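You operate a simulated robot arm through the tools that you are given. There is no shell and no other tool.

You are at the controls of a simulated robot arm. One attempt, no reset.

JOB
Shut the cement bin, mix smooth on fast, unplug and raise the mixer.
Fine: the mortar in the tub ends without lumps; knob back at off first; the plug laid on its shelf; never move the mixer plugged in.

Only the result counts: the job must be done as asked and must still hold three seconds after the hand-in. Knocking over, shifting, dropping, spilling or breaking anything else fails it.

ROBOT AND FRAMES
A 7-joint arm with a two-finger parallel gripper, fixed in place. Base frame: the origin is at the foot of the arm, x ahead of it, y to its left, z up. Lengths are in mm, angles in degrees, forces in N, time in s.
With the tool pointing down near the work surface it reaches from about 100 to 660 mm from the base axis. Its first joint turns from -166.0 to 166.0 degrees. Payload 1.57 kg.
The tool frame sits at the grasp point between the pads (the TCP): z along the fingers, y along the line on which they close. The tips reach 30 mm beyond it. Largest opening 110 mm; finger width 24, thickness 12; the body of the gripper, 48 by 112 mm, starts 78 mm behind the TCP.
Orientation is told as [roll, pitch, yaw] about the base's x, y, z axes, in that order, counted from this pose: with the fingers straight down and closing along the base's y, the tool's x points along the base's -x, its y along +y and its z along -z.

CONTROLS
- The arm moves only by the tool apply_moves. Its argument "deltas" is a list of rows, each a list of 6 numbers: the shift along the tool's x, y, z in mm, then the turn, a rotation vector about the tool's x, y, z in degrees. In form: [[x, y, z, rx, ry, rz], ...]. A call has 1 to 20 rows; each row is the pose to reach, as a shift and turn from the pose commanded when the call began, along the tool's axes at that moment. "grip" is the gripper command, from -1 (fully open) to 1 (shut), values between in proportion, set as the call begins (left out, the last holds). Rows are played at 5 a second. More than 50 mm and 8.6 degrees between two rows, or a gripper value outside its range, and nothing of the call is played. Where a pose cannot be reached the arm comes as near as it can. A force on the tool above 60 N (or 10 N above the force at the start of the call, whichever is more), or a blocked arm, ends the call early, and 0.2 s more pass. Each finger travels about 45 mm/s and halts on what it meets, pressing with about 29 N; the grip force reading is that of the motor and also rises with nothing between the fingers. The clock runs only during rows and for 0.2 s after the last one: add rows that repeat a pose to give the fingers time. It gives the time, the measured TCP pose, the force on the tool (base axes), the opening and the grip force at its end, in the units of the frame above (readings bear some noise), with the torque about the TCP (base axes, N m) and any sound that the robot's microphone picked up, and new pictures: "views" is both (left out), scene, wrist or none.
- Cameras (640 x 400 px; columns grow to the right, rows downward): "scene" is fixed at [222.2, -500.2, 1651.5]; the picture's right is [0.89, -0.46, 0.00], its down [-0.29, -0.56, -0.77] and it looks along [0.35, 0.69, -0.64] (base axes); focal length 335 px, centre (320, 200). "wrist" rides on the gripper at [70, 16, -141] in the tool frame; the picture's right is [-0.23, 0.97, 0.00], its down [-0.85, -0.20, -0.48] and it looks along [-0.47, -0.11, 0.88] (tool axes); focal length 222 px, centre (320, 200). There is no depth. A picture from a camera that has moved, and an enlarged one, comes with that camera's place and axes in the base frame and with its lens.
- raise_lower(by): slides the trunk up (or, below 0, down) by that many mm; the arm rides with it, the base frame stays. It gives what a move gives, with no picture.
- inspect(camera, box): a new picture of the part [left, top, right, bottom] of that camera's present view, enlarged. It takes no simulated time.
- job_done(): hands the job in; it is judged then, once.

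Places have to be worked out from the pictures, the camera data and where the tool is seen. Open the gripper and draw the arm clear of the work before you hand the job in, unless the task says otherwise.

The tools are called after ">>>" by a JSON object that holds its "api" and its "payload". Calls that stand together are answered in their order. apply_moves: Moves the arm, as the interface text tells. Its arguments: {"type":"object","properties":{"deltas":{"type":"array"},"grip":{"type":"number"},"views":{"type":"string","enum":["both","scene","wrist","none"]}},"required":["deltas"]} The other tools are called the same way: raise_lower (by) slides the trunk up or down; inspect (camera, box) takes an enlarged picture of a part of a camera's view; job_done () hands the job in.

At the start:

```text
time: 0.0
eef_pos: [363.7, 119.5, 1362.9]
ee_rot: [-0.1, 0.1, 0.0]
force: [0.0, -0.4, 0.0]
moment: [-0.01, 0.02, -0.04]
gripper_width: 110.1
grip_force: 0.0
trunk travel left (down, up): [-525.0, 65.0]
```

scene: 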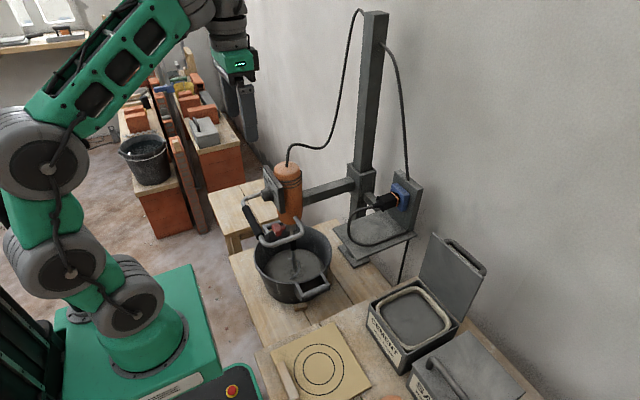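
wrist: 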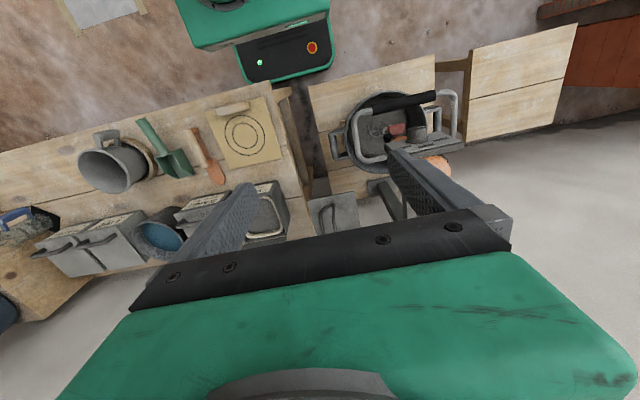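

I'll begin by looking closely at the scene: the mixer, the bins, and the plug and shelf.

>>> {"api": "inspect", "payload": {"camera": "scene", "box": [220, 140, 360, 320]}}

>>> {"api": "inspect", "payload": {"camera": "scene", "box": [320, 160, 440, 270]}}

>>> {"api": "inspect", "payload": {"camera": "scene", "box": [340, 220, 540, 400]}}

>>> {"api": "inspect", "payload": {"camera": "wrist", "box": [300, 40, 520, 240]}}

>>> {"api": "inspect", "payload": {"camera": "wrist", "box": [0, 80, 320, 290]}}

```text
2.22 times, centred on (290, 230) of scene
camera zoom: at [222.2, -500.2, 1651.5], right [0.89, -0.46, 0.0], down [-0.29, -0.56, -0.77], along [0.35, 0.69, -0.64], focal length 744 px, centre (387, 133)
```

zoom: 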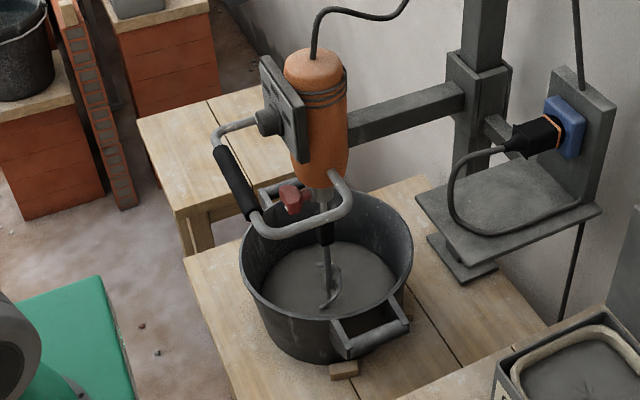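

```text
3.64 times, centred on (380, 215) of scene
camera zoom: at [222.2, -500.2, 1651.5], right [0.89, -0.46, 0.0], down [-0.29, -0.56, -0.77], along [0.35, 0.69, -0.64], focal length 1217 px, centre (102, 146)
```

zoom: 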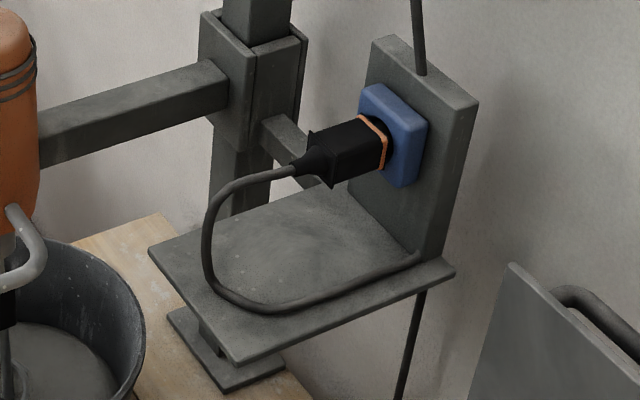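

```text
2.22 times, centred on (440, 310) of scene
camera zoom: at [222.2, -500.2, 1651.5], right [0.89, -0.46, 0.0], down [-0.29, -0.56, -0.77], along [0.35, 0.69, -0.64], focal length 744 px, centre (53, -44)
```

zoom: 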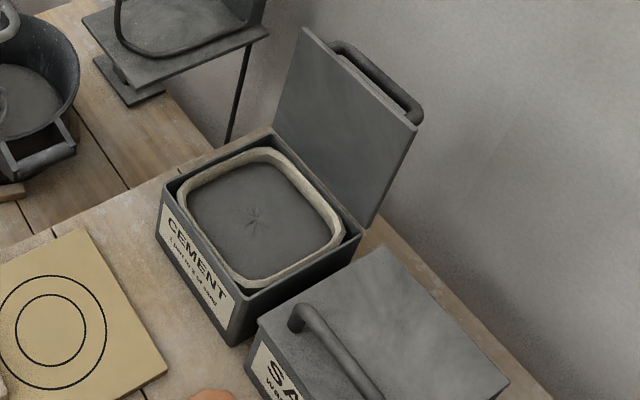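

```text
2.00 times, centred on (410, 140) of wrist
camera zoom: at [294.2, 135.6, 1504.5], right [0.23, 0.97, 0.0], down [0.85, -0.2, 0.48], along [0.47, -0.11, -0.88], focal length 444 px, centre (140, 320)
```

zoom: 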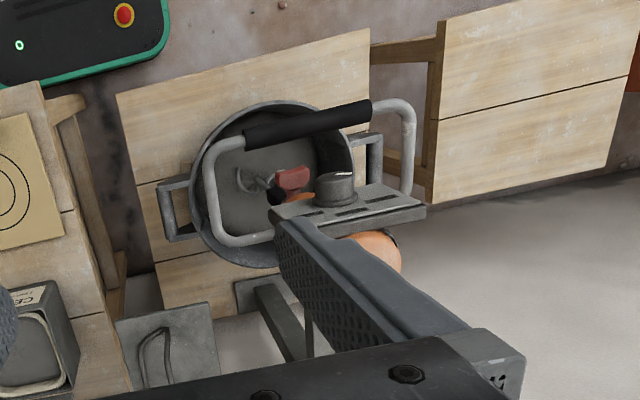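

```text
1.90 times, centred on (160, 185) of wrist
camera zoom: at [294.2, 135.6, 1504.5], right [0.23, 0.97, 0.0], down [0.85, -0.2, 0.48], along [0.47, -0.11, -0.88], focal length 423 px, centre (625, 229)
```

zoom: 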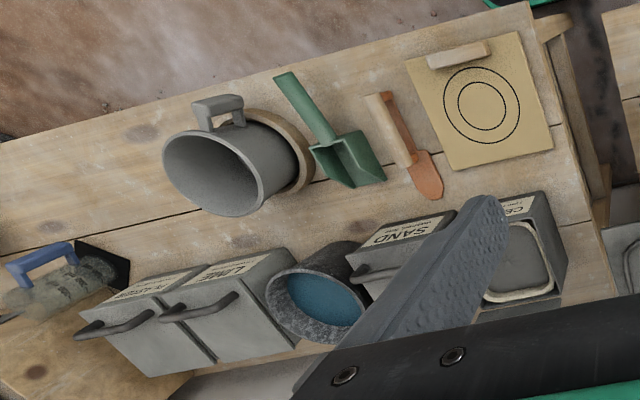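

Zooming further on the mixer's control panel, red item and the handle to understand how they work.

>>> {"api": "inspect", "payload": {"camera": "scene", "box": [255, 155, 315, 200]}}

>>> {"api": "inspect", "payload": {"camera": "scene", "box": [250, 200, 320, 260]}}

>>> {"api": "inspect", "payload": {"camera": "wrist", "box": [380, 80, 470, 180]}}

>>> {"api": "inspect", "payload": {"camera": "scene", "box": [280, 0, 430, 200]}}

```text
8.89 times, centred on (285, 178) of scene
camera zoom: at [222.2, -500.2, 1651.5], right [0.89, -0.46, 0.0], down [-0.29, -0.56, -0.77], along [0.35, 0.69, -0.64], focal length 2975 px, centre (631, 400)
```

zoom: 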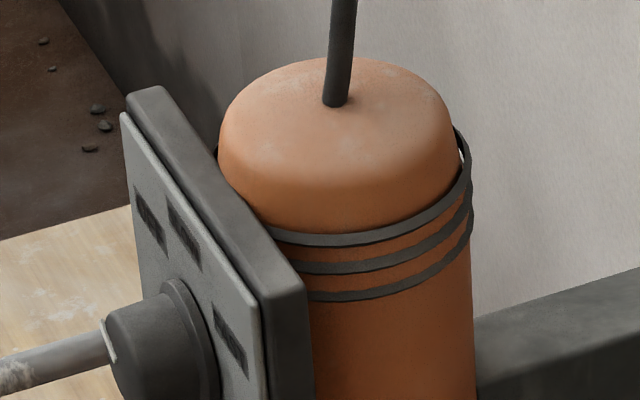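

```text
6.67 times, centred on (285, 230) of scene
camera zoom: at [222.2, -500.2, 1651.5], right [0.89, -0.46, 0.0], down [-0.29, -0.56, -0.77], along [0.35, 0.69, -0.64], focal length 2232 px, centre (553, 0)
```

zoom: 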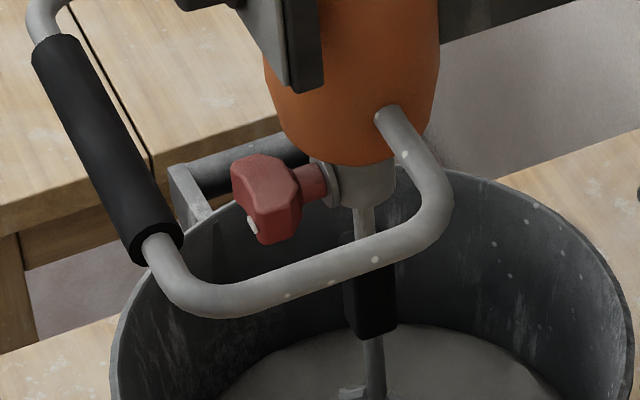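

```text
4.00 times, centred on (425, 130) of wrist
camera zoom: at [294.2, 135.6, 1504.5], right [0.23, 0.97, 0.0], down [0.85, -0.2, 0.48], along [0.47, -0.11, -0.88], focal length 888 px, centre (-100, 480)
```

zoom: 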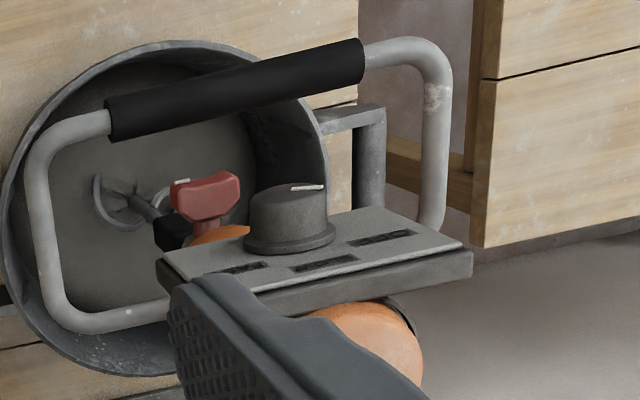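

```text
2.00 times, centred on (355, 100) of scene
camera zoom: at [222.2, -500.2, 1651.5], right [0.89, -0.46, 0.0], down [-0.29, -0.56, -0.77], along [0.35, 0.69, -0.64], focal length 669 px, centre (250, 400)
```

zoom: 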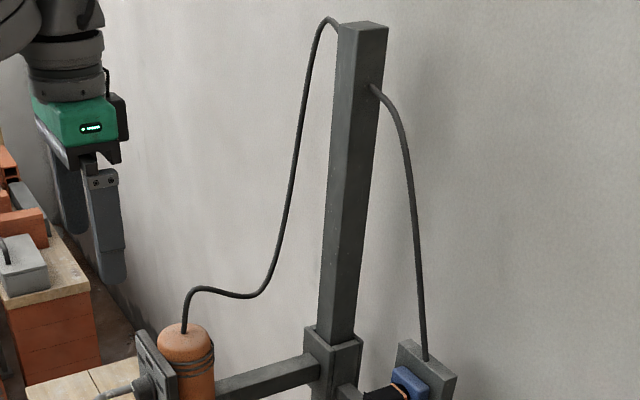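

The panel with a knob and label plates faces the robot (-x side). I'll tilt the tool and bring the wrist camera in front of it, keeping clear of the mixer.

>>> {"api": "apply_moves", "payload": {"deltas": [[8, 22.5, 32.5, 0, -5.6, 0], [16, 45, 65, 0, -11.2, 0], [24, 67.5, 97.5, 0, -16.8, 0], [32, 90, 130, 0, -22.4, 0], [40, 112.5, 162.5, 0, -28, 0], [48, 135, 195, 0, -33.6, 0], [56, 157.5, 227.5, 0, -39.2, 0], [64, 180, 260, 0, -44.8, 0], [64, 180, 260, 0, -44.8, 0]], "grip": -1}}

```text
time: 2.0
eef_pos: [322.2, 312.5, 1256.7]
ee_rot: [2.0, -33.6, 0.1]
force: [-0.3, -0.1, 0.0]
moment: [-0.04, 0.01, -0.02]
gripper_width: 109.9
grip_force: 0.1
out of reach, approached as far as the arm can: row 5, 6, 7, 8, 9
trunk travel left (down, up): [-525.0, 65.0]
camera wrist: at [186.2, 322.5, 1334.9], right [0.17, 0.97, 0.15], down [0.45, -0.22, 0.87], along [0.88, -0.08, -0.48], focal length 222 px, centre (320, 200)
```

scene: 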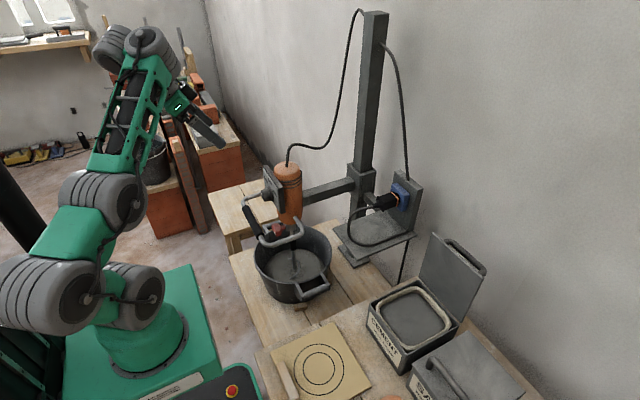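
wrist: 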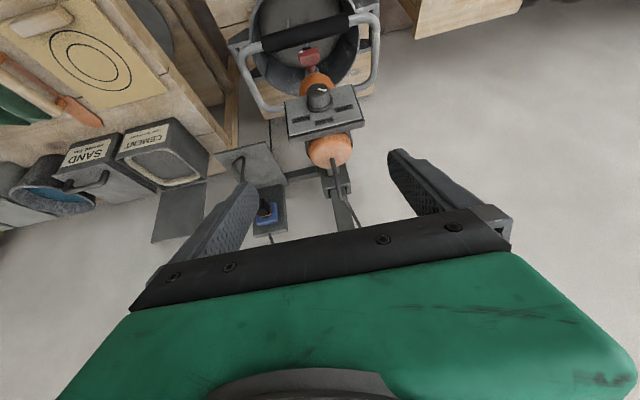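

The arm stops at a reach limit here (probably folded too tight), but the panel is visible from above. I'll inspect the panel in this view before going lower with the trunk.

>>> {"api": "inspect", "payload": {"camera": "wrist", "box": [270, 30, 370, 180]}}

>>> {"api": "inspect", "payload": {"camera": "wrist", "box": [100, 100, 310, 250]}}

>>> {"api": "raise_lower", "payload": {"by": -120}}

```text
2.67 times, centred on (320, 105) of wrist
camera zoom: at [186.2, 322.5, 1334.9], right [0.17, 0.97, 0.15], down [0.45, -0.22, 0.87], along [0.88, -0.08, -0.48], focal length 592 px, centre (320, 453)
```

zoom: 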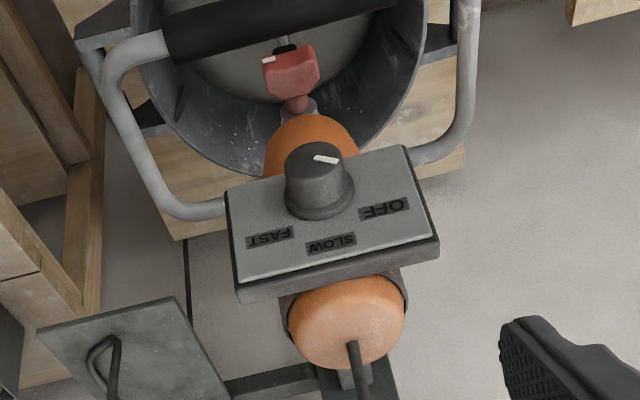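

```text
2.67 times, centred on (205, 175) of wrist
camera zoom: at [186.2, 322.5, 1334.9], right [0.17, 0.97, 0.15], down [0.45, -0.22, 0.87], along [0.88, -0.08, -0.48], focal length 592 px, centre (627, 267)
```

zoom: 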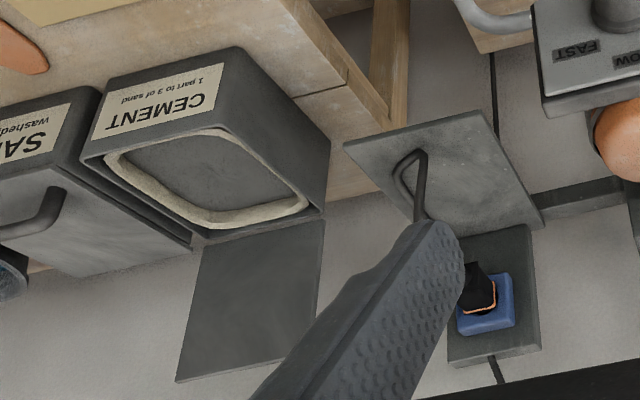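

```text
time: 3.5
eef_pos: [322.4, 311.1, 1134.5]
ee_rot: [2.0, -33.7, 0.1]
force: [-0.2, 0.1, -0.2]
moment: [-0.02, 0.01, 0.01]
gripper_width: 109.9
grip_force: 0.1
trunk travel left (down, up): [-405.0, 185.0]
```

The labels read OFF (left, +y side), SLOW (top), FAST (right, -y side), and the pointer is at OFF; the plug is seated in a blue socket above a shelf. I'll make a null move to check what the commanded pose is now and look again.

>>> {"api": "apply_moves", "payload": {"deltas": [[0, 0, 0, 0, 0, 0]]}}

```text
time: 3.9
eef_pos: [321.6, 311.3, 1135.5]
ee_rot: [1.9, -33.7, 0.1]
force: [-0.1, 0.9, 0.3]
moment: [0.02, -0.01, -0.01]
gripper_width: 110.1
grip_force: 0.0
trunk travel left (down, up): [-405.0, 185.0]
camera wrist: at [186.1, 322.0, 1214.9], right [0.17, 0.97, 0.15], down [0.45, -0.21, 0.87], along [0.88, -0.08, -0.48], focal length 222 px, centre (320, 200)
```

scene: 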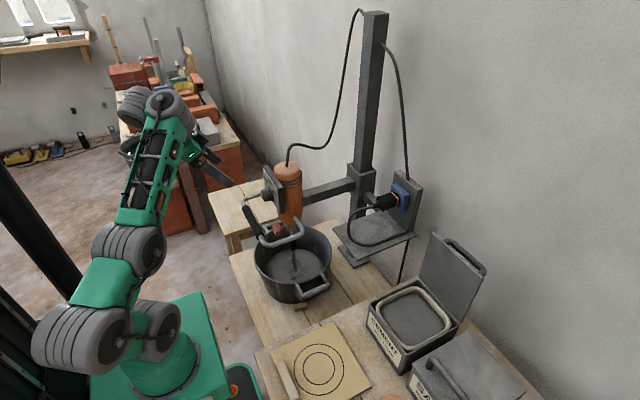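
wrist: 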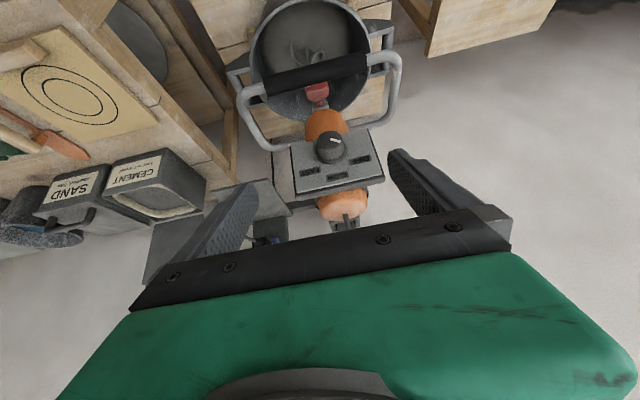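

Base follows the trunk; the wrist view is now closer to the panel. I'll zoom to triangulate the knob against the earlier view.

>>> {"api": "inspect", "payload": {"camera": "wrist", "box": [260, 60, 420, 240]}}

>>> {"api": "inspect", "payload": {"camera": "wrist", "box": [290, 110, 390, 200]}}

```text
2.22 times, centred on (340, 150) of wrist
camera zoom: at [186.1, 322.0, 1214.9], right [0.17, 0.97, 0.15], down [0.45, -0.21, 0.87], along [0.88, -0.08, -0.48], focal length 494 px, centre (276, 311)
```

zoom: 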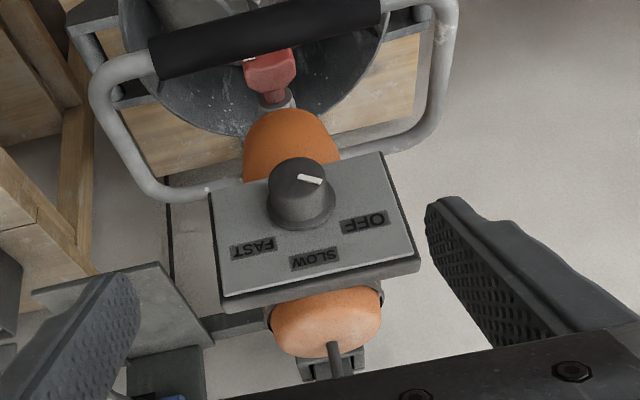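

```text
4.44 times, centred on (340, 155) of wrist
camera zoom: at [186.1, 322.0, 1214.9], right [0.17, 0.97, 0.15], down [0.45, -0.21, 0.87], along [0.88, -0.08, -0.48], focal length 987 px, centre (231, 400)
```

zoom: 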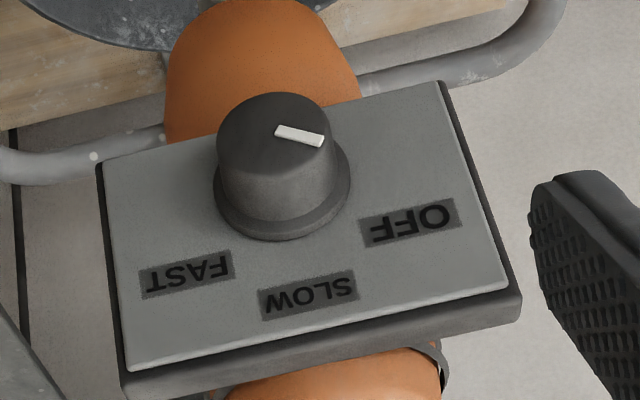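

Triangulating from two wrist views: knob front centre ≈ [440, 328, 982], panel face x≈468, OFF/SLOW/FAST at about ±56° about vertical; handle grip ≈ [397, 330, 890] along y. I lower the trunk more so the arm can point horizontally at the knob.

>>> {"api": "raise_lower", "payload": {"by": -130}}

```text
time: 5.5
eef_pos: [322.6, 312.0, 1005.4]
ee_rot: [2.0, -33.5, 0.1]
force: [-0.3, 0.5, 0.3]
moment: [-0.01, 0.02, -0.01]
gripper_width: 110.0
grip_force: 0.0
trunk travel left (down, up): [-275.0, 315.0]
```

Trunk is lowered; TCP at [322, 312, 1005]. Now pitch the tool toward horizontal while lifting slightly, to get a frontal look at the panel.

>>> {"api": "apply_moves", "payload": {"deltas": [[-6.3, 3.2, -13.8, 0.4, -7.2, 0], [-12.6, 6.4, -27.6, 0.8, -14.4, 0], [-18.9, 9.6, -41.5, 1.2, -21.6, 0], [-25.2, 12.8, -55.3, 1.6, -28.8, 0], [-31.5, 16, -69.1, 2, -36.4, 0], [-31.5, 16, -69.1, 2, -36.4, 0]]}}

```text
time: 6.9
eef_pos: [336.9, 218.7, 1117.1]
ee_rot: [4.8, -46.0, -0.1]
force: [0.0, -0.2, 0.1]
moment: [0.01, 0.06, 0.01]
gripper_width: 110.3
grip_force: 0.0
out of reach, approached as far as the arm can: row 1, 2, 3, 4, 5, 6
trunk travel left (down, up): [-275.0, 315.0]
camera wrist: at [186.4, 222.9, 1166.3], right [0.1, 0.97, 0.22], down [0.26, -0.24, 0.93], along [0.96, -0.04, -0.28], focal length 222 px, centre (320, 200)
```

scene: 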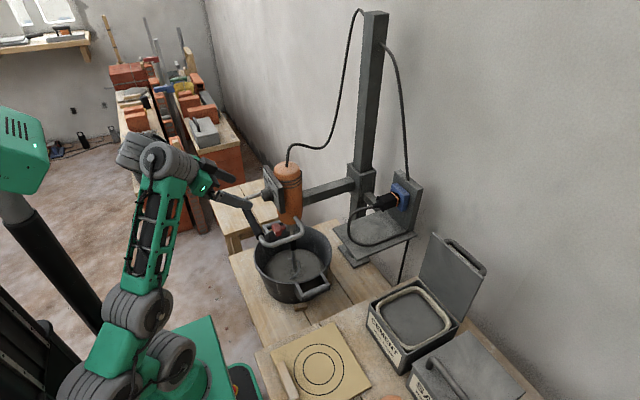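
wrist: 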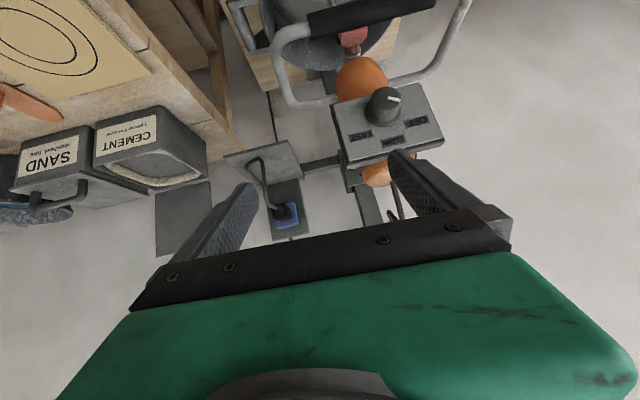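

The solver hit a joint limit again and drifted to lower y. I'll probe with small test motions to learn which direction relieves the limit — first a pure pitch of -8°.

>>> {"api": "apply_moves", "payload": {"deltas": [[0, 0, 0, 0, -8, 0], [0, 0, 0, 0, -8, 0]], "views": "none"}}

>>> {"api": "apply_moves", "payload": {"deltas": [[-20, 0, -20, 0, 0, 0], [-40, 0, -40, 0, 0, 0]], "views": "none"}}

```text
time: 7.5
eef_pos: [336.6, 218.8, 1118.1]
ee_rot: [5.0, -46.1, -0.2]
force: [-0.2, -0.1, -0.5]
moment: [0.0, 0.03, 0.02]
gripper_width: 110.1
grip_force: 0.1
out of reach, approached as far as the arm can: row 1, 2
trunk travel left (down, up): [-275.0, 315.0]
```

```text
time: 8.1
eef_pos: [336.3, 213.1, 1176.7]
ee_rot: [4.9, -46.1, -0.3]
force: [0.5, -0.6, 0.4]
moment: [-0.03, 0.0, 0.0]
gripper_width: 110.1
grip_force: 0.1
trunk travel left (down, up): [-275.0, 315.0]
```

Going up was reachable. Now test whether more pitch is reachable at this greater height.

>>> {"api": "apply_moves", "payload": {"deltas": [[0, 0, 0, 1, -8, 0], [0, 0, 0, 2, -16, 0], [0, 0, 0, 3, -24, 0]], "views": "none"}}

```text
time: 8.9
eef_pos: [341.4, 183.4, 1191.5]
ee_rot: [5.3, -52.7, -1.1]
force: [0.1, -0.2, -0.5]
moment: [0.02, -0.04, 0.0]
gripper_width: 110.4
grip_force: 0.2
out of reach, approached as far as the arm can: row 1, 2, 3
trunk travel left (down, up): [-275.0, 315.0]
```

The limit behaves like an elbow-fold limit (wrist too near the shoulder), so the trunk should be lower relative to the hand. I raise the hand 120 mm, then drop the trunk about 240 mm.

>>> {"api": "apply_moves", "payload": {"deltas": [[-26, 0, -32, 0, 0, 0], [-52, 0, -64, 0, 0, 0], [-77, 0, -97, 0, 0, 0]], "views": "none"}}

>>> {"api": "raise_lower", "payload": {"by": -240}}

```text
time: 9.7
eef_pos: [314.2, 164.8, 1292.9]
ee_rot: [5.9, -52.4, -1.5]
force: [-2.8, -1.5, 1.9]
moment: [0.13, -0.12, 0.2]
gripper_width: 109.9
grip_force: 0.0
out of reach, approached as far as the arm can: row 1, 2, 3
trunk travel left (down, up): [-275.0, 315.0]
```

```text
time: 12.2
eef_pos: [316.9, 168.1, 1051.5]
ee_rot: [5.8, -52.4, -1.4]
force: [-0.4, 0.4, -0.7]
moment: [-0.02, -0.04, -0.02]
gripper_width: 110.0
grip_force: 0.1
trunk travel left (down, up): [-35.0, 555.0]
```

Still flagged out of reach although nearly followed. Let me look at the arm's configuration from the scene camera.

>>> {"api": "apply_moves", "payload": {"deltas": [[0, 0, 0, 0, 0, 0]]}}

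>>> {"api": "inspect", "payload": {"camera": "scene", "box": [60, 120, 300, 400]}}

```text
time: 12.6
eef_pos: [316.8, 168.3, 1051.4]
ee_rot: [5.9, -52.4, -1.4]
force: [-0.7, -0.2, 0.1]
moment: [-0.02, 0.0, 0.02]
gripper_width: 110.3
grip_force: 0.0
trunk travel left (down, up): [-35.0, 555.0]
camera wrist: at [161.8, 173.4, 1082.7], right [0.08, 0.97, 0.24], down [0.15, -0.25, 0.96], along [0.98, -0.04, -0.17], focal length 222 px, centre (320, 200)
```

scene: 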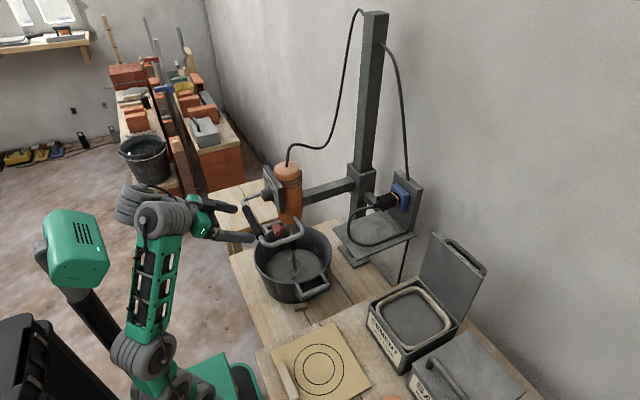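
wrist: 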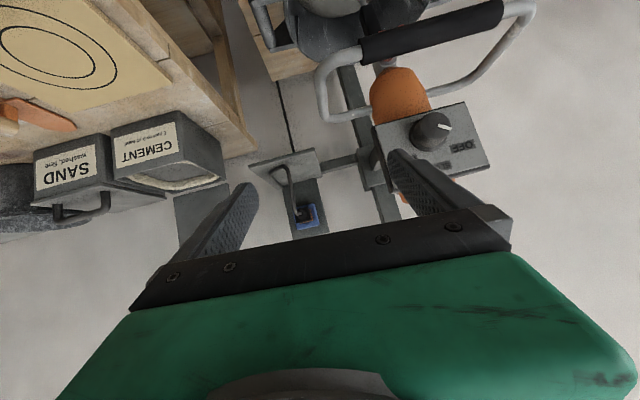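

```text
1.43 times, centred on (180, 260) of scene
camera zoom: at [222.2, -500.2, 1651.5], right [0.89, -0.46, 0.0], down [-0.29, -0.56, -0.77], along [0.35, 0.69, -0.64], focal length 478 px, centre (520, 114)
```

zoom: 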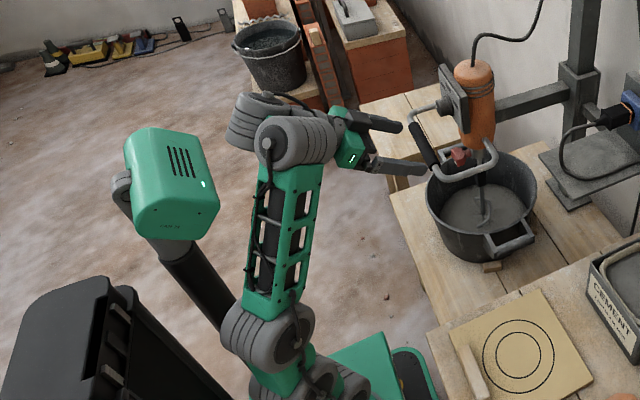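

The forearm now stands vertical, and the residual errors suggest the tool wants to point more toward the arm's own azimuth. I test by yawing the tool 24° toward +y (about vertical).

>>> {"api": "apply_moves", "payload": {"deltas": [[0, 0, 0, -6.3, 0, -4.9], [0, 0, 0, -12.7, 0, -9.8], [0, 0, 0, -19, 0, -14.6]], "views": "none"}}

>>> {"api": "apply_moves", "payload": {"deltas": [[0, 0, 0, 0, -8, 0], [0, 0, 0, 0, -16, 0], [0, 0, 0, 0, -24, 0]], "views": "scene"}}

```text
time: 13.4
eef_pos: [316.3, 176.9, 1059.1]
ee_rot: [6.3, -54.3, 18.2]
force: [0.3, 0.7, 0.1]
moment: [-0.01, 0.01, 0.02]
gripper_width: 109.6
grip_force: 0.1
out of reach, approached as far as the arm can: row 3
trunk travel left (down, up): [-35.0, 555.0]
```

```text
time: 14.1
eef_pos: [404.4, 144.3, 994.0]
ee_rot: [26.4, -60.2, 3.4]
force: [0.4, 0.6, 0.1]
moment: [-0.01, 0.0, 0.03]
gripper_width: 109.8
grip_force: 0.0
trunk travel left (down, up): [-35.0, 555.0]
stopped in row 3: the arm was blocked; the commanded pose is now the measured one
```

scene: 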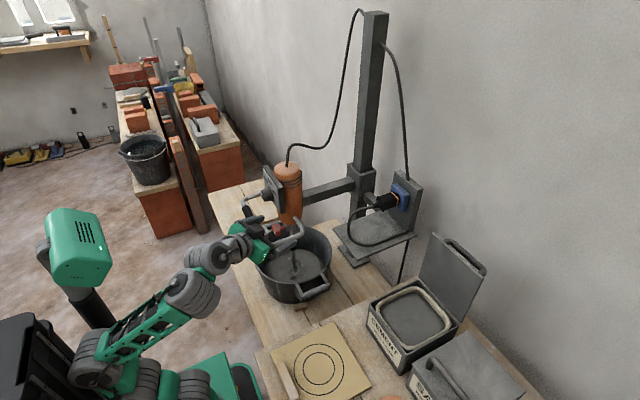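

The arm flipped to a different posture (now elbow low, forearm forward) and the call stopped as blocked. Force reads near zero; I check both cameras for contact before doing anything.

>>> {"api": "inspect", "payload": {"camera": "scene", "box": [180, 150, 360, 320]}}

>>> {"api": "inspect", "payload": {"camera": "wrist", "box": [0, 0, 640, 400]}}

```text
2.35 times, centred on (270, 235) of scene
camera zoom: at [222.2, -500.2, 1651.5], right [0.89, -0.46, 0.0], down [-0.29, -0.56, -0.77], along [0.35, 0.69, -0.64], focal length 788 px, centre (438, 118)
```

zoom: 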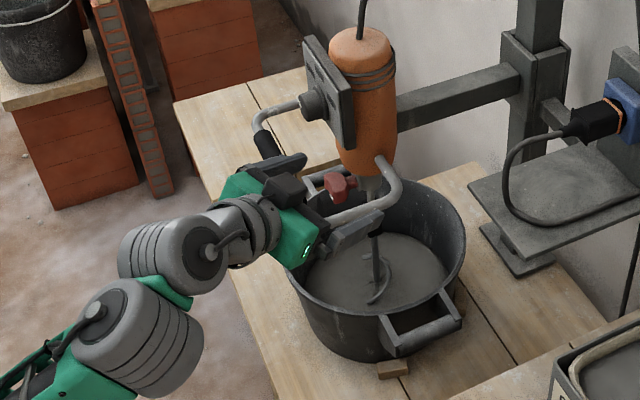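

```text
1.00 times, centred on (320, 200) of wrist (not enlarged: the box is as wide or as high as the picture)
camera zoom: at [258.1, 86.9, 999.8], right [-0.31, 0.86, 0.41], down [0.15, -0.38, 0.91], along [0.94, 0.35, -0.01], focal length 222 px, centre (320, 200)
```

zoom: 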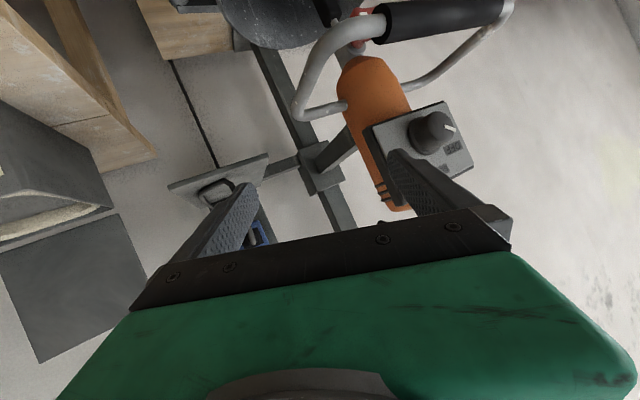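

No contact visible: the fingers hover in front of the handle. The new posture (forearm pointing forward) seems better suited; I first retreat along the tool axis by 100 mm.

>>> {"api": "apply_moves", "payload": {"deltas": [[0, 0, -25, 0, 0, 0], [0, 0, -50, 0, 0, 0], [0, 0, -75, 0, 0, 0], [0, 0, -100, 0, 0, 0], [0, 0, -100, 0, 0, 0]]}}

```text
time: 15.3
eef_pos: [378.3, 129.8, 1004.0]
ee_rot: [27.3, -59.7, 2.3]
force: [0.3, -0.3, 0.0]
moment: [0.01, 0.01, -0.02]
gripper_width: 109.9
grip_force: 0.1
out of reach, approached as far as the arm can: row 2, 3, 4, 5
trunk travel left (down, up): [-35.0, 555.0]
camera wrist: at [229.8, 72.9, 1010.2], right [-0.31, 0.85, 0.42], down [0.16, -0.39, 0.91], along [0.94, 0.35, -0.02], focal length 222 px, centre (320, 200)
```

scene: 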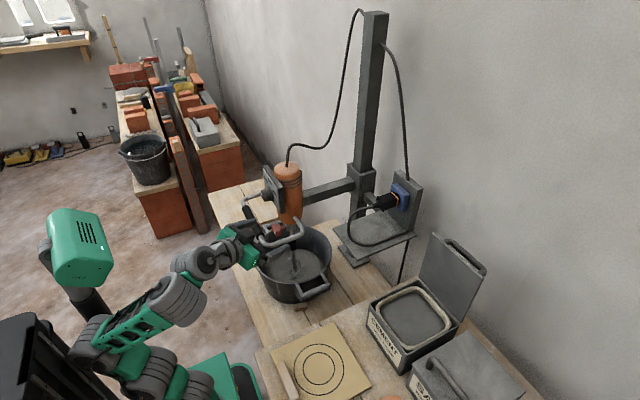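
wrist: 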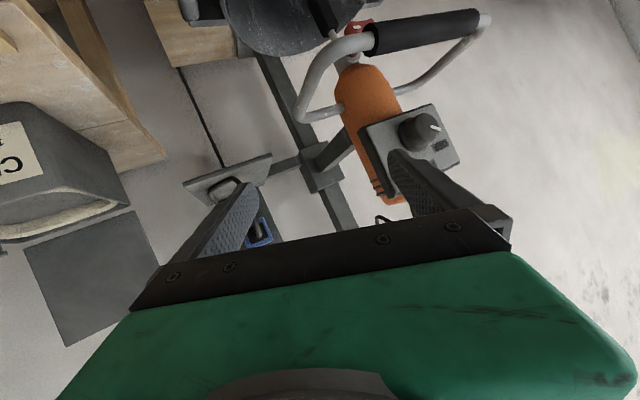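

Retreat is limited by the elbow-fold limit (wrist ≈435 mm from a shoulder ≈400 mm above the foot fits all data). I now swing to a pose well outside that limit: about [350, 250, 1060], pitch -80, no roll/yaw.

>>> {"api": "apply_moves", "payload": {"deltas": [[-6.1, 21.6, 2.1, 4.86, -3.36, -0.68], [-12.2, 43.2, 4.2, 9.72, -6.72, -1.35], [-18.3, 64.8, 6.3, 14.6, -10.1, -2.03], [-24.4, 86.4, 8.4, 19.5, -13.4, -2.7], [-30.5, 108, 10.5, 24.3, -16.8, -3.4], [-36.7, 129.7, 12.7, 29.2, -20.1, -4.06], [-36.7, 129.7, 12.7, 29.2, -20.1, -4.06]]}}

```text
time: 15.8
eef_pos: [440.4, 23.3, 988.3]
ee_rot: [25.7, -58.4, -18.3]
force: [-0.3, 0.2, 0.3]
moment: [-0.01, -0.01, -0.03]
gripper_width: 110.4
grip_force: 0.0
out of reach, approached as far as the arm can: row 1, 2
trunk travel left (down, up): [-35.0, 555.0]
stopped in row 2: the arm was blocked; the commanded pose is now the measured one
camera wrist: at [283.1, 26.1, 999.9], right [0.05, 0.91, 0.41], down [0.03, -0.42, 0.91], along [1.0, -0.03, -0.04], focal length 222 px, centre (320, 200)
```

scene: 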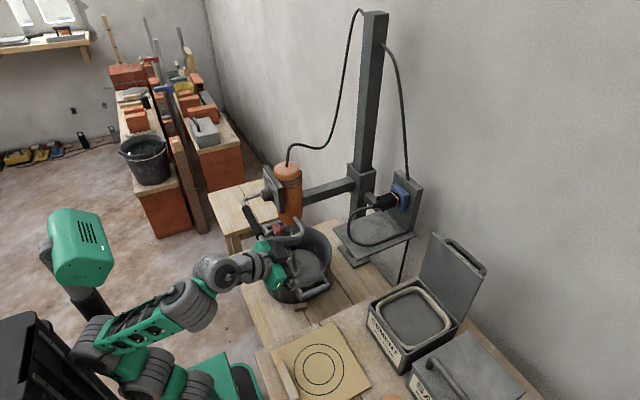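
wrist: 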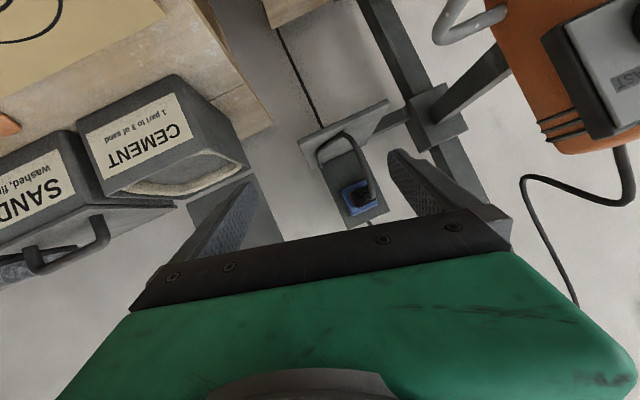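

The solver jumped again (toward -y) — this posture is a bad branch. I'll raise the trunk to get clear and return to the original tool-down posture, then learn which wrist joint is limiting.

>>> {"api": "raise_lower", "payload": {"by": 300}}

>>> {"api": "apply_moves", "payload": {"deltas": [[0, 0, 0, 1.75, 7.5, -0.43], [0, 0, 0, 3.5, 15, -0.85], [0, 0, 0, 5.25, 22.5, -1.28]]}}

```text
time: 18.8
eef_pos: [430.8, 25.8, 1295.3]
ee_rot: [25.8, -59.1, -18.2]
force: [-0.8, -0.8, 0.4]
moment: [-0.01, 0.02, 0.0]
gripper_width: 109.9
grip_force: 0.0
trunk travel left (down, up): [-335.0, 255.0]
```

```text
time: 19.6
eef_pos: [438.0, 24.3, 1257.8]
ee_rot: [12.7, -41.7, -6.9]
force: [0.6, -1.3, -0.2]
moment: [0.03, 0.02, -0.01]
gripper_width: 109.9
grip_force: 0.1
out of reach, approached as far as the arm can: row 2, 3
trunk travel left (down, up): [-335.0, 255.0]
camera wrist: at [291.7, 26.9, 1317.0], right [0.14, 0.94, 0.31], down [0.32, -0.34, 0.88], along [0.94, -0.03, -0.35], focal length 222 px, centre (320, 200)
```

scene: 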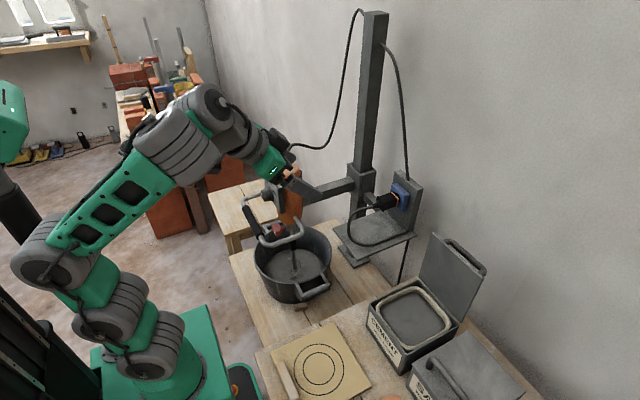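
wrist: 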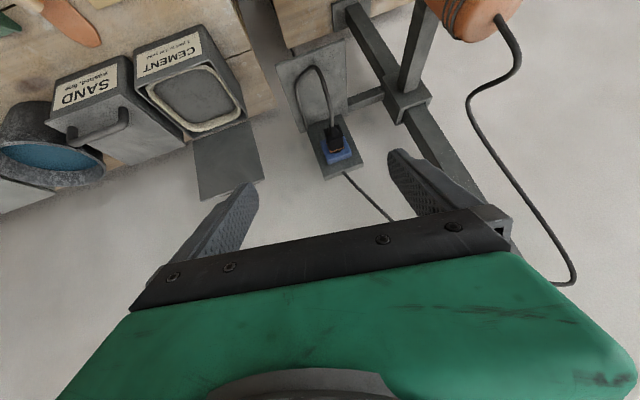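

This shows the arm posture clearly. I continue to unwind back to a tool-down pose near the arm's starting configuration.

>>> {"api": "apply_moves", "payload": {"deltas": [[9.5, 7.5, -1.5, 1.46, 6.07, -0.33], [19, 15, -3, 2.92, 12.1, -0.66], [28.5, 22.4, -4.6, 4.4, 18.2, -1], [38, 29.8, -6.1, 5.84, 24.3, -1.3], [47.6, 37.3, -7.6, 7.3, 30.4, -1.65], [57, 44.7, -9.2, 8.8, 36.4, -2], [66.6, 52.2, -10.7, 10.2, 42.5, -2.3], [66.6, 52.2, -10.7, 10.2, 42.5, -2.3]], "views": "scene"}}

```text
time: 21.4
eef_pos: [379.2, 81.6, 1189.5]
ee_rot: [-0.7, 0.4, -0.1]
force: [0.0, 0.5, -0.5]
moment: [-0.04, -0.01, -0.02]
gripper_width: 110.1
grip_force: 0.1
out of reach, approached as far as the arm can: row 1, 2, 3, 4, 6, 7, 8
trunk travel left (down, up): [-335.0, 255.0]
```

scene: 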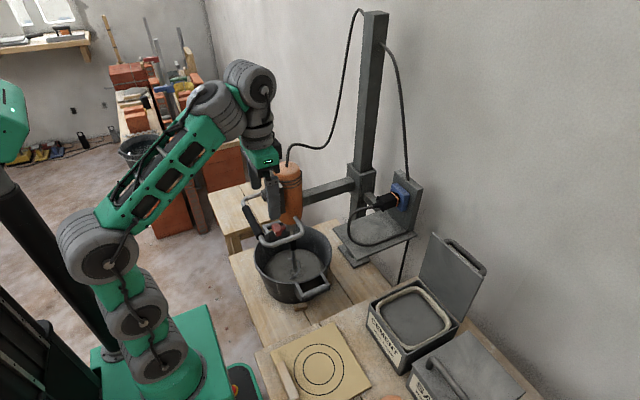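

Back to tool-down. I lower a bit and then test the roll range about the tool axis (J7) to see which side its limit lies on.

>>> {"api": "apply_moves", "payload": {"deltas": [[0, 0, 40, 0, 0, 0], [0, 0, 60, 0, 0, 0]], "views": "none"}}

>>> {"api": "apply_moves", "payload": {"deltas": [[0, 0, 0, 0, 0, 8], [0, 0, 0, 0, 0, 16], [0, 0, 0, 0, 0, 24], [0, 0, 0, 0, 0, 32], [0, 0, 0, 0, 0, 40], [0, 0, 0, 0, 0, 48], [0, 0, 0, 0, 0, 56], [0, 0, 0, 0, 0, 64], [0, 0, 0, 0, 0, 72], [0, 0, 0, 0, 0, 80], [0, 0, 0, 0, 0, 88]], "views": "none"}}

```text
time: 22.0
eef_pos: [378.3, 78.7, 1128.5]
ee_rot: [-0.7, 0.4, 0.0]
force: [0.0, 0.3, 0.3]
moment: [0.05, 0.02, -0.01]
gripper_width: 110.1
grip_force: 0.0
trunk travel left (down, up): [-335.0, 255.0]
```

```text
time: 24.4
eef_pos: [379.5, 79.3, 1129.4]
ee_rot: [-0.3, -0.7, -88.0]
force: [0.4, 0.1, 0.6]
moment: [-0.02, -0.02, -0.01]
gripper_width: 110.3
grip_force: 0.2
trunk travel left (down, up): [-335.0, 255.0]
```

+88° is reachable. Now sweep the other way (−170° from here) to find the other limit.

>>> {"api": "apply_moves", "payload": {"deltas": [[0, 0, 0, 0, 0, -8.5], [0, 0, 0, 0, 0, -17], [0, 0, 0, 0, 0, -25.5], [0, 0, 0, 0, 0, -34], [0, 0, 0, 0, 0, -42.5], [0, 0, 0, 0, 0, -51], [0, 0, 0, 0, 0, -59.5], [0, 0, 0, 0, 0, -68], [0, 0, 0, 0, 0, -76.5], [0, 0, 0, 0, 0, -85], [0, 0, 0, 0, 0, -93.5], [0, 0, 0, 0, 0, -102], [0, 0, 0, 0, 0, -110.5], [0, 0, 0, 0, 0, -119], [0, 0, 0, 0, 0, -127.5], [0, 0, 0, 0, 0, -136], [0, 0, 0, 0, 0, -144.5], [0, 0, 0, 0, 0, -153], [0, 0, 0, 0, 0, -161.5], [0, 0, 0, 0, 0, -170]], "views": "none"}}

```text
time: 28.6
eef_pos: [379.2, 79.5, 1129.8]
ee_rot: [0.3, 0.8, 82.0]
force: [-0.4, 0.2, -0.8]
moment: [0.01, 0.01, 0.0]
gripper_width: 110.1
grip_force: 0.1
trunk travel left (down, up): [-335.0, 255.0]
```

J7 is free over ±85°, so that's not the limit. I rotate back to yaw 0 and then probe the upper height limit here to understand the arm's reach envelope.

>>> {"api": "apply_moves", "payload": {"deltas": [[0, 0, 0, 0, 0, 8.2], [0, 0, 0, 0, 0, 16.4], [0, 0, 0, 0, 0, 24.6], [0, 0, 0, 0, 0, 32.8], [0, 0, 0, 0, 0, 41], [0, 0, 0, 0, 0, 49.2], [0, 0, 0, 0, 0, 57.4], [0, 0, 0, 0, 0, 65.6], [0, 0, 0, 0, 0, 73.8], [0, 0, 0, 0, 0, 82]], "views": "none"}}

>>> {"api": "apply_moves", "payload": {"deltas": [[0, 0, -30, 0, 0, 0], [0, 0, -60, 0, 0, 0], [0, 0, -90, 0, 0, 0], [0, 0, -120, 0, 0, 0], [0, 0, -150, 0, 0, 0]], "views": "scene"}}

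```text
time: 30.8
eef_pos: [378.2, 79.4, 1129.2]
ee_rot: [-0.7, 0.3, -0.2]
force: [-0.8, -0.3, -0.3]
moment: [-0.02, -0.03, -0.03]
gripper_width: 110.1
grip_force: 0.1
trunk travel left (down, up): [-335.0, 255.0]
```

```text
time: 32.0
eef_pos: [376.6, 79.0, 1190.8]
ee_rot: [-0.8, 0.3, -0.1]
force: [-0.2, 0.2, -0.8]
moment: [0.0, 0.03, 0.0]
gripper_width: 110.1
grip_force: 0.0
out of reach, approached as far as the arm can: row 3, 4, 5
trunk travel left (down, up): [-335.0, 255.0]
```

scene: 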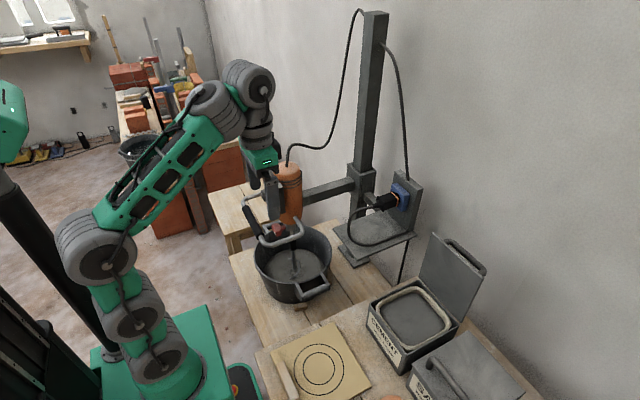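

Upper limit is firm at z≈1191 with the elbow clearly bent. Now probe downward with the tool vertical to find the lower limit here (well above the table).

>>> {"api": "apply_moves", "payload": {"deltas": [[0, 0, 45, 0, 0, 0], [0, 0, 90, 0, 0, 0], [0, 0, 135, 0, 0, 0], [0, 0, 180, 0, 0, 0], [0, 0, 225, 0, 0, 0], [0, 0, 270, 0, 0, 0]], "views": "scene"}}

```text
time: 33.6
eef_pos: [383.2, 71.2, 873.1]
ee_rot: [-1.6, 8.0, -0.9]
force: [-1.0, -0.4, 0.0]
moment: [0.01, 0.01, -0.01]
gripper_width: 110.2
grip_force: 0.1
trunk travel left (down, up): [-335.0, 255.0]
stopped in row 6: the arm was blocked; the commanded pose is now the measured one
```

scene: 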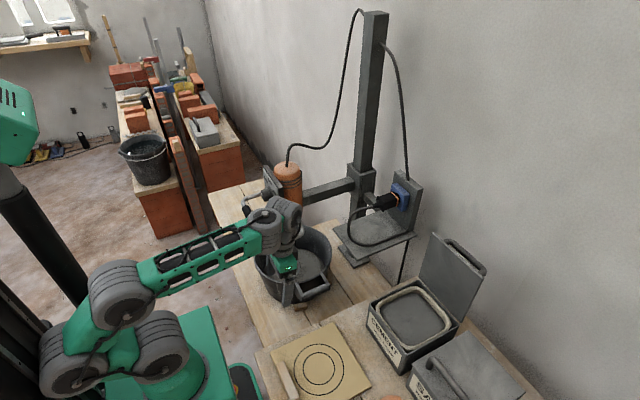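

The config changed near z≈920 (a joint limit made the solver re-seed) and the call stopped without contact forces. I'll take both views for safety and gently straighten the tool, moving up slightly.

>>> {"api": "apply_moves", "payload": {"deltas": [[0, 0, -20, 0.8, -4, 0], [0, 0, -45, 1.6, -8, 1], [0, 0, -45, 1.6, -8, 1]]}}

```text
time: 34.6
eef_pos: [385.3, 73.4, 891.6]
ee_rot: [-3.8, 6.2, -1.1]
force: [0.7, 0.0, 0.6]
moment: [-0.03, -0.01, 0.02]
gripper_width: 110.1
grip_force: 0.1
trunk travel left (down, up): [-335.0, 255.0]
stopped in row 3: the arm was blocked; the commanded pose is now the measured one
camera wrist: at [331.5, 98.4, 1037.1], right [0.24, 0.97, -0.09], down [0.9, -0.18, 0.4], along [0.37, -0.17, -0.91], focal length 222 px, centre (320, 200)
```

scene: 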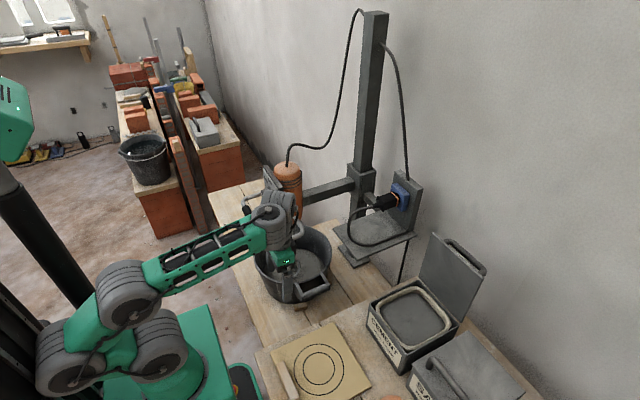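
wrist: 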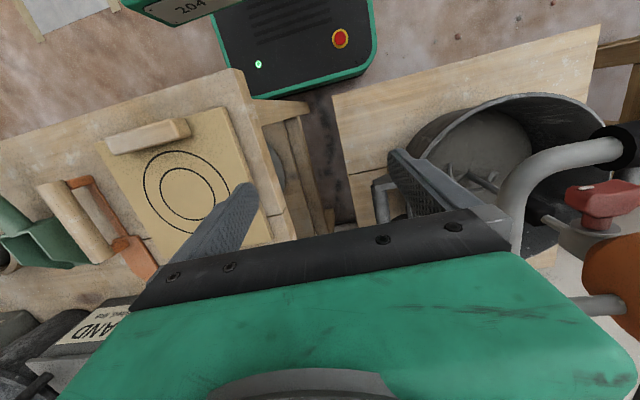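

Blocked again without any tool force — likely the arm's own elbow/shoulder against its column. I'll zoom the scene camera on the arm to understand its posture.

>>> {"api": "inspect", "payload": {"camera": "scene", "box": [0, 200, 320, 400]}}

```text
2.00 times, centred on (160, 300) of scene
camera zoom: at [222.2, -500.2, 1651.5], right [0.89, -0.46, 0.0], down [-0.29, -0.56, -0.77], along [0.35, 0.69, -0.64], focal length 669 px, centre (640, 0)
```

zoom: 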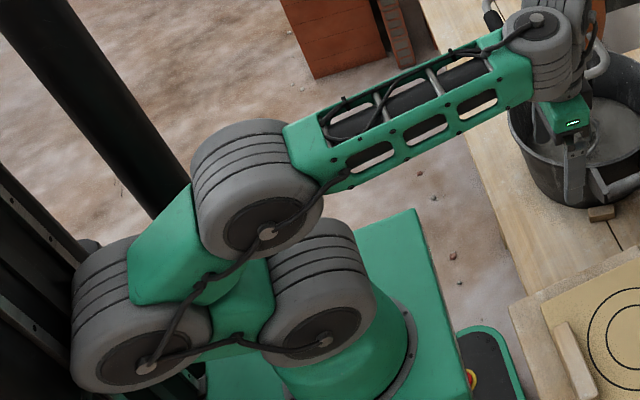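

Now I see it: the arm has three parallel pitch joints (extra elbow) and the second joint lobe folded back against its own column — that's the "blocked". I'll unfold by raising the hand toward a stretched posture.

>>> {"api": "apply_moves", "payload": {"deltas": [[0, 0, -40, 1, -2, 0], [0, 0, -80, 2, -4, 1], [0, 0, -120, 3, -6, 1], [0, 0, -160, 3.8, -6.2, 1], [0, 0, -200, 3.8, -6.2, 1], [0, 0, -240, 3.8, -6.2, 1], [0, 0, -280, 3.8, -6.2, 1]], "views": "scene"}}

```text
time: 36.2
eef_pos: [404.6, 94.2, 1171.7]
ee_rot: [-7.8, -1.0, -1.2]
force: [-1.8, -0.8, -0.3]
moment: [0.04, -0.12, 0.07]
gripper_width: 109.9
grip_force: 0.1
trunk travel left (down, up): [-335.0, 255.0]
```

scene: 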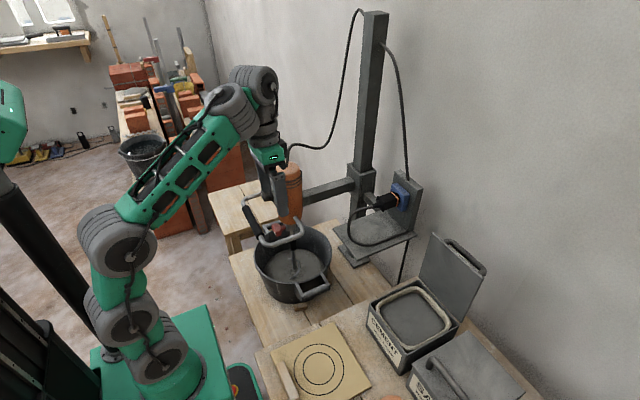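

Unfolded. I made a sign slip on roll; correcting roll/pitch to exact tool-down first.

>>> {"api": "apply_moves", "payload": {"deltas": [[0, 0, 0, -7.8, 1.0, -1.2], [0, 0, 0, -7.8, 1.0, -1.2]], "views": "none"}}

```text
time: 36.8
eef_pos: [405.7, 94.1, 1173.4]
ee_rot: [0.1, 0.0, -0.1]
force: [-0.5, 0.5, 0.1]
moment: [0.03, -0.02, 0.0]
gripper_width: 110.1
grip_force: 0.0
trunk travel left (down, up): [-335.0, 255.0]
```

Tool is exactly down at [406, 94, 1173]. Now pitch outward to -45° keeping the wrist centre far from the shoulder (stretched), and watch reach flags.

>>> {"api": "apply_moves", "payload": {"deltas": [[-12.7, 4.8, -1.4, 0, -7.5, 0], [-25.5, 9, -6.8, 0, -15, 0], [-37.1, 13.3, -15.6, 0, -22.5, 0], [-47.3, 17, -27.7, 0, -30, 0], [-56, 19.6, -43, 0, -37.5, 0], [-62.3, 22.2, -61.1, 0, -45, 0], [-62.3, 22.2, -61.1, 0, -45, 0]], "views": "scene"}}

```text
time: 38.4
eef_pos: [467.3, 117.6, 1233.2]
ee_rot: [0.1, -45.0, -0.1]
force: [-0.2, -1.0, -0.1]
moment: [0.05, 0.0, -0.01]
gripper_width: 110.1
grip_force: 0.2
trunk travel left (down, up): [-335.0, 255.0]
```

scene: 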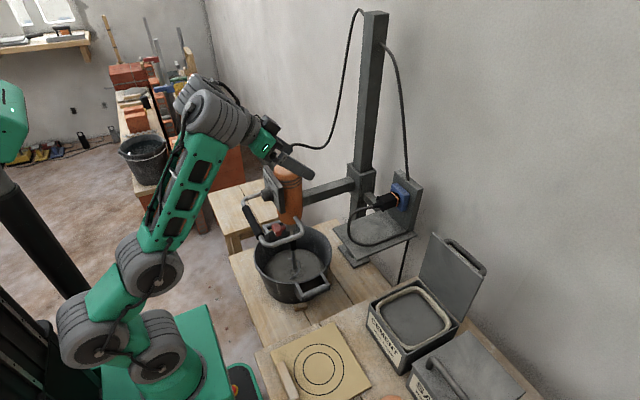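

All rows reached. Continue to pitch -90 while swinging azimuth to ~40°, with the wrist centre kept at the same height.

>>> {"api": "apply_moves", "payload": {"deltas": [[-22.8, 16.9, -6.4, 0, -7.5, 0], [-43.7, 35.2, -17.8, 0, -15, 0], [-63.1, 52.4, -33.2, 0, -22.5, 0], [-80.5, 69.1, -52.6, 0, -30, 0], [-95.2, 85.6, -76.1, 0, -37.5, 0], [-107.3, 100.9, -102.7, 0, -45, 0], [-107.3, 100.9, -102.7, 0, -45, 0]], "views": "scene"}}

```text
time: 40.0
eef_pos: [488.7, 207.8, 1374.5]
ee_rot: [2.4, -67.8, -0.8]
force: [-0.2, -0.5, -0.8]
moment: [0.04, 0.01, 0.01]
gripper_width: 110.1
grip_force: 0.1
out of reach, approached as far as the arm can: row 1, 2, 3, 4, 5, 6, 7
trunk travel left (down, up): [-335.0, 255.0]
```

scene: 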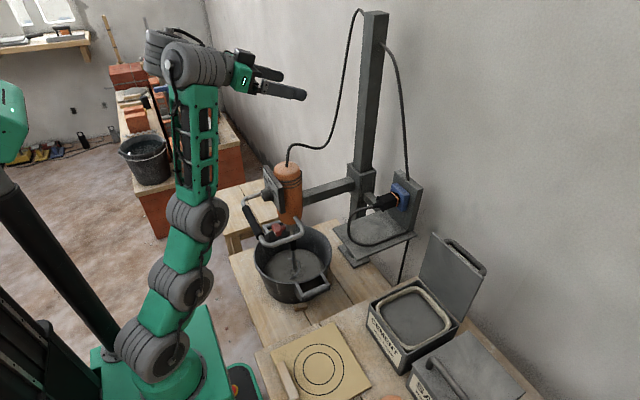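

Data so far fit one rule: the tool can't straighten past ~90° relative to the forearm. So a perfectly horizontal tool isn't feasible at the knob, but a tool pointing forward and ~25° down is, with the trunk near -350. I lower the trunk to there, then bring the hand back in front of the panel, high up.

>>> {"api": "raise_lower", "payload": {"by": -160}}

>>> {"api": "apply_moves", "payload": {"deltas": [[13.4, 24, -20.2, 0.6, 0.6, 0], [26.9, 48, -40.4, 1.2, 1.2, 0], [40.3, 72, -60.7, 1.8, 1.8, 0], [53.8, 96, -80.9, 2.4, 2.4, 0], [67.2, 120, -101.1, 2.4, 2.8, 0], [67.2, 120, -101.1, 2.4, 2.8, 0]], "views": "both"}}

```text
time: 41.8
eef_pos: [490.8, 207.3, 1213.8]
ee_rot: [2.3, -67.7, -0.8]
force: [-0.1, -0.7, -0.9]
moment: [-0.02, 0.02, -0.01]
gripper_width: 109.8
grip_force: 0.0
trunk travel left (down, up): [-175.0, 415.0]
```

```text
time: 43.2
eef_pos: [456.3, 219.6, 1215.0]
ee_rot: [3.9, -63.0, -0.5]
force: [-0.7, 0.8, 0.4]
moment: [0.0, -0.01, 0.01]
gripper_width: 110.1
grip_force: 0.0
out of reach, approached as far as the arm can: row 1, 2, 3, 4, 5, 6
trunk travel left (down, up): [-175.0, 415.0]
camera wrist: at [297.7, 227.3, 1217.3], right [0.05, 0.97, 0.23], down [-0.03, -0.23, 0.97], along [1.0, -0.05, 0.01], focal length 222 px, centre (320, 200)
```

scene: 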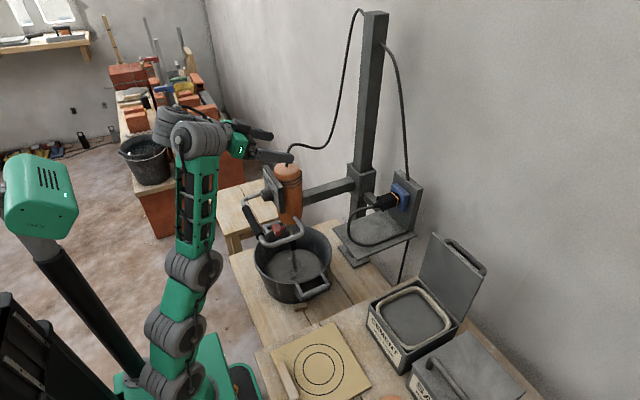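
wrist: 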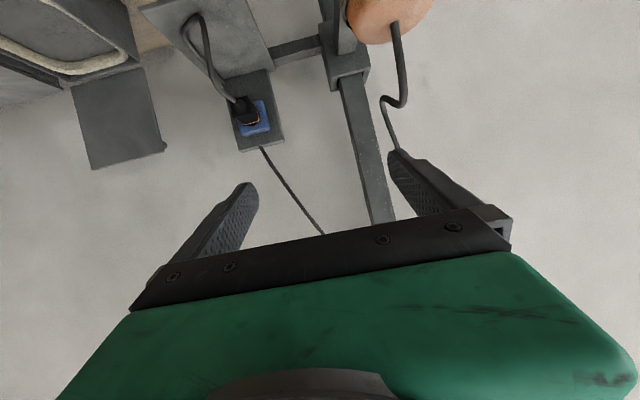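

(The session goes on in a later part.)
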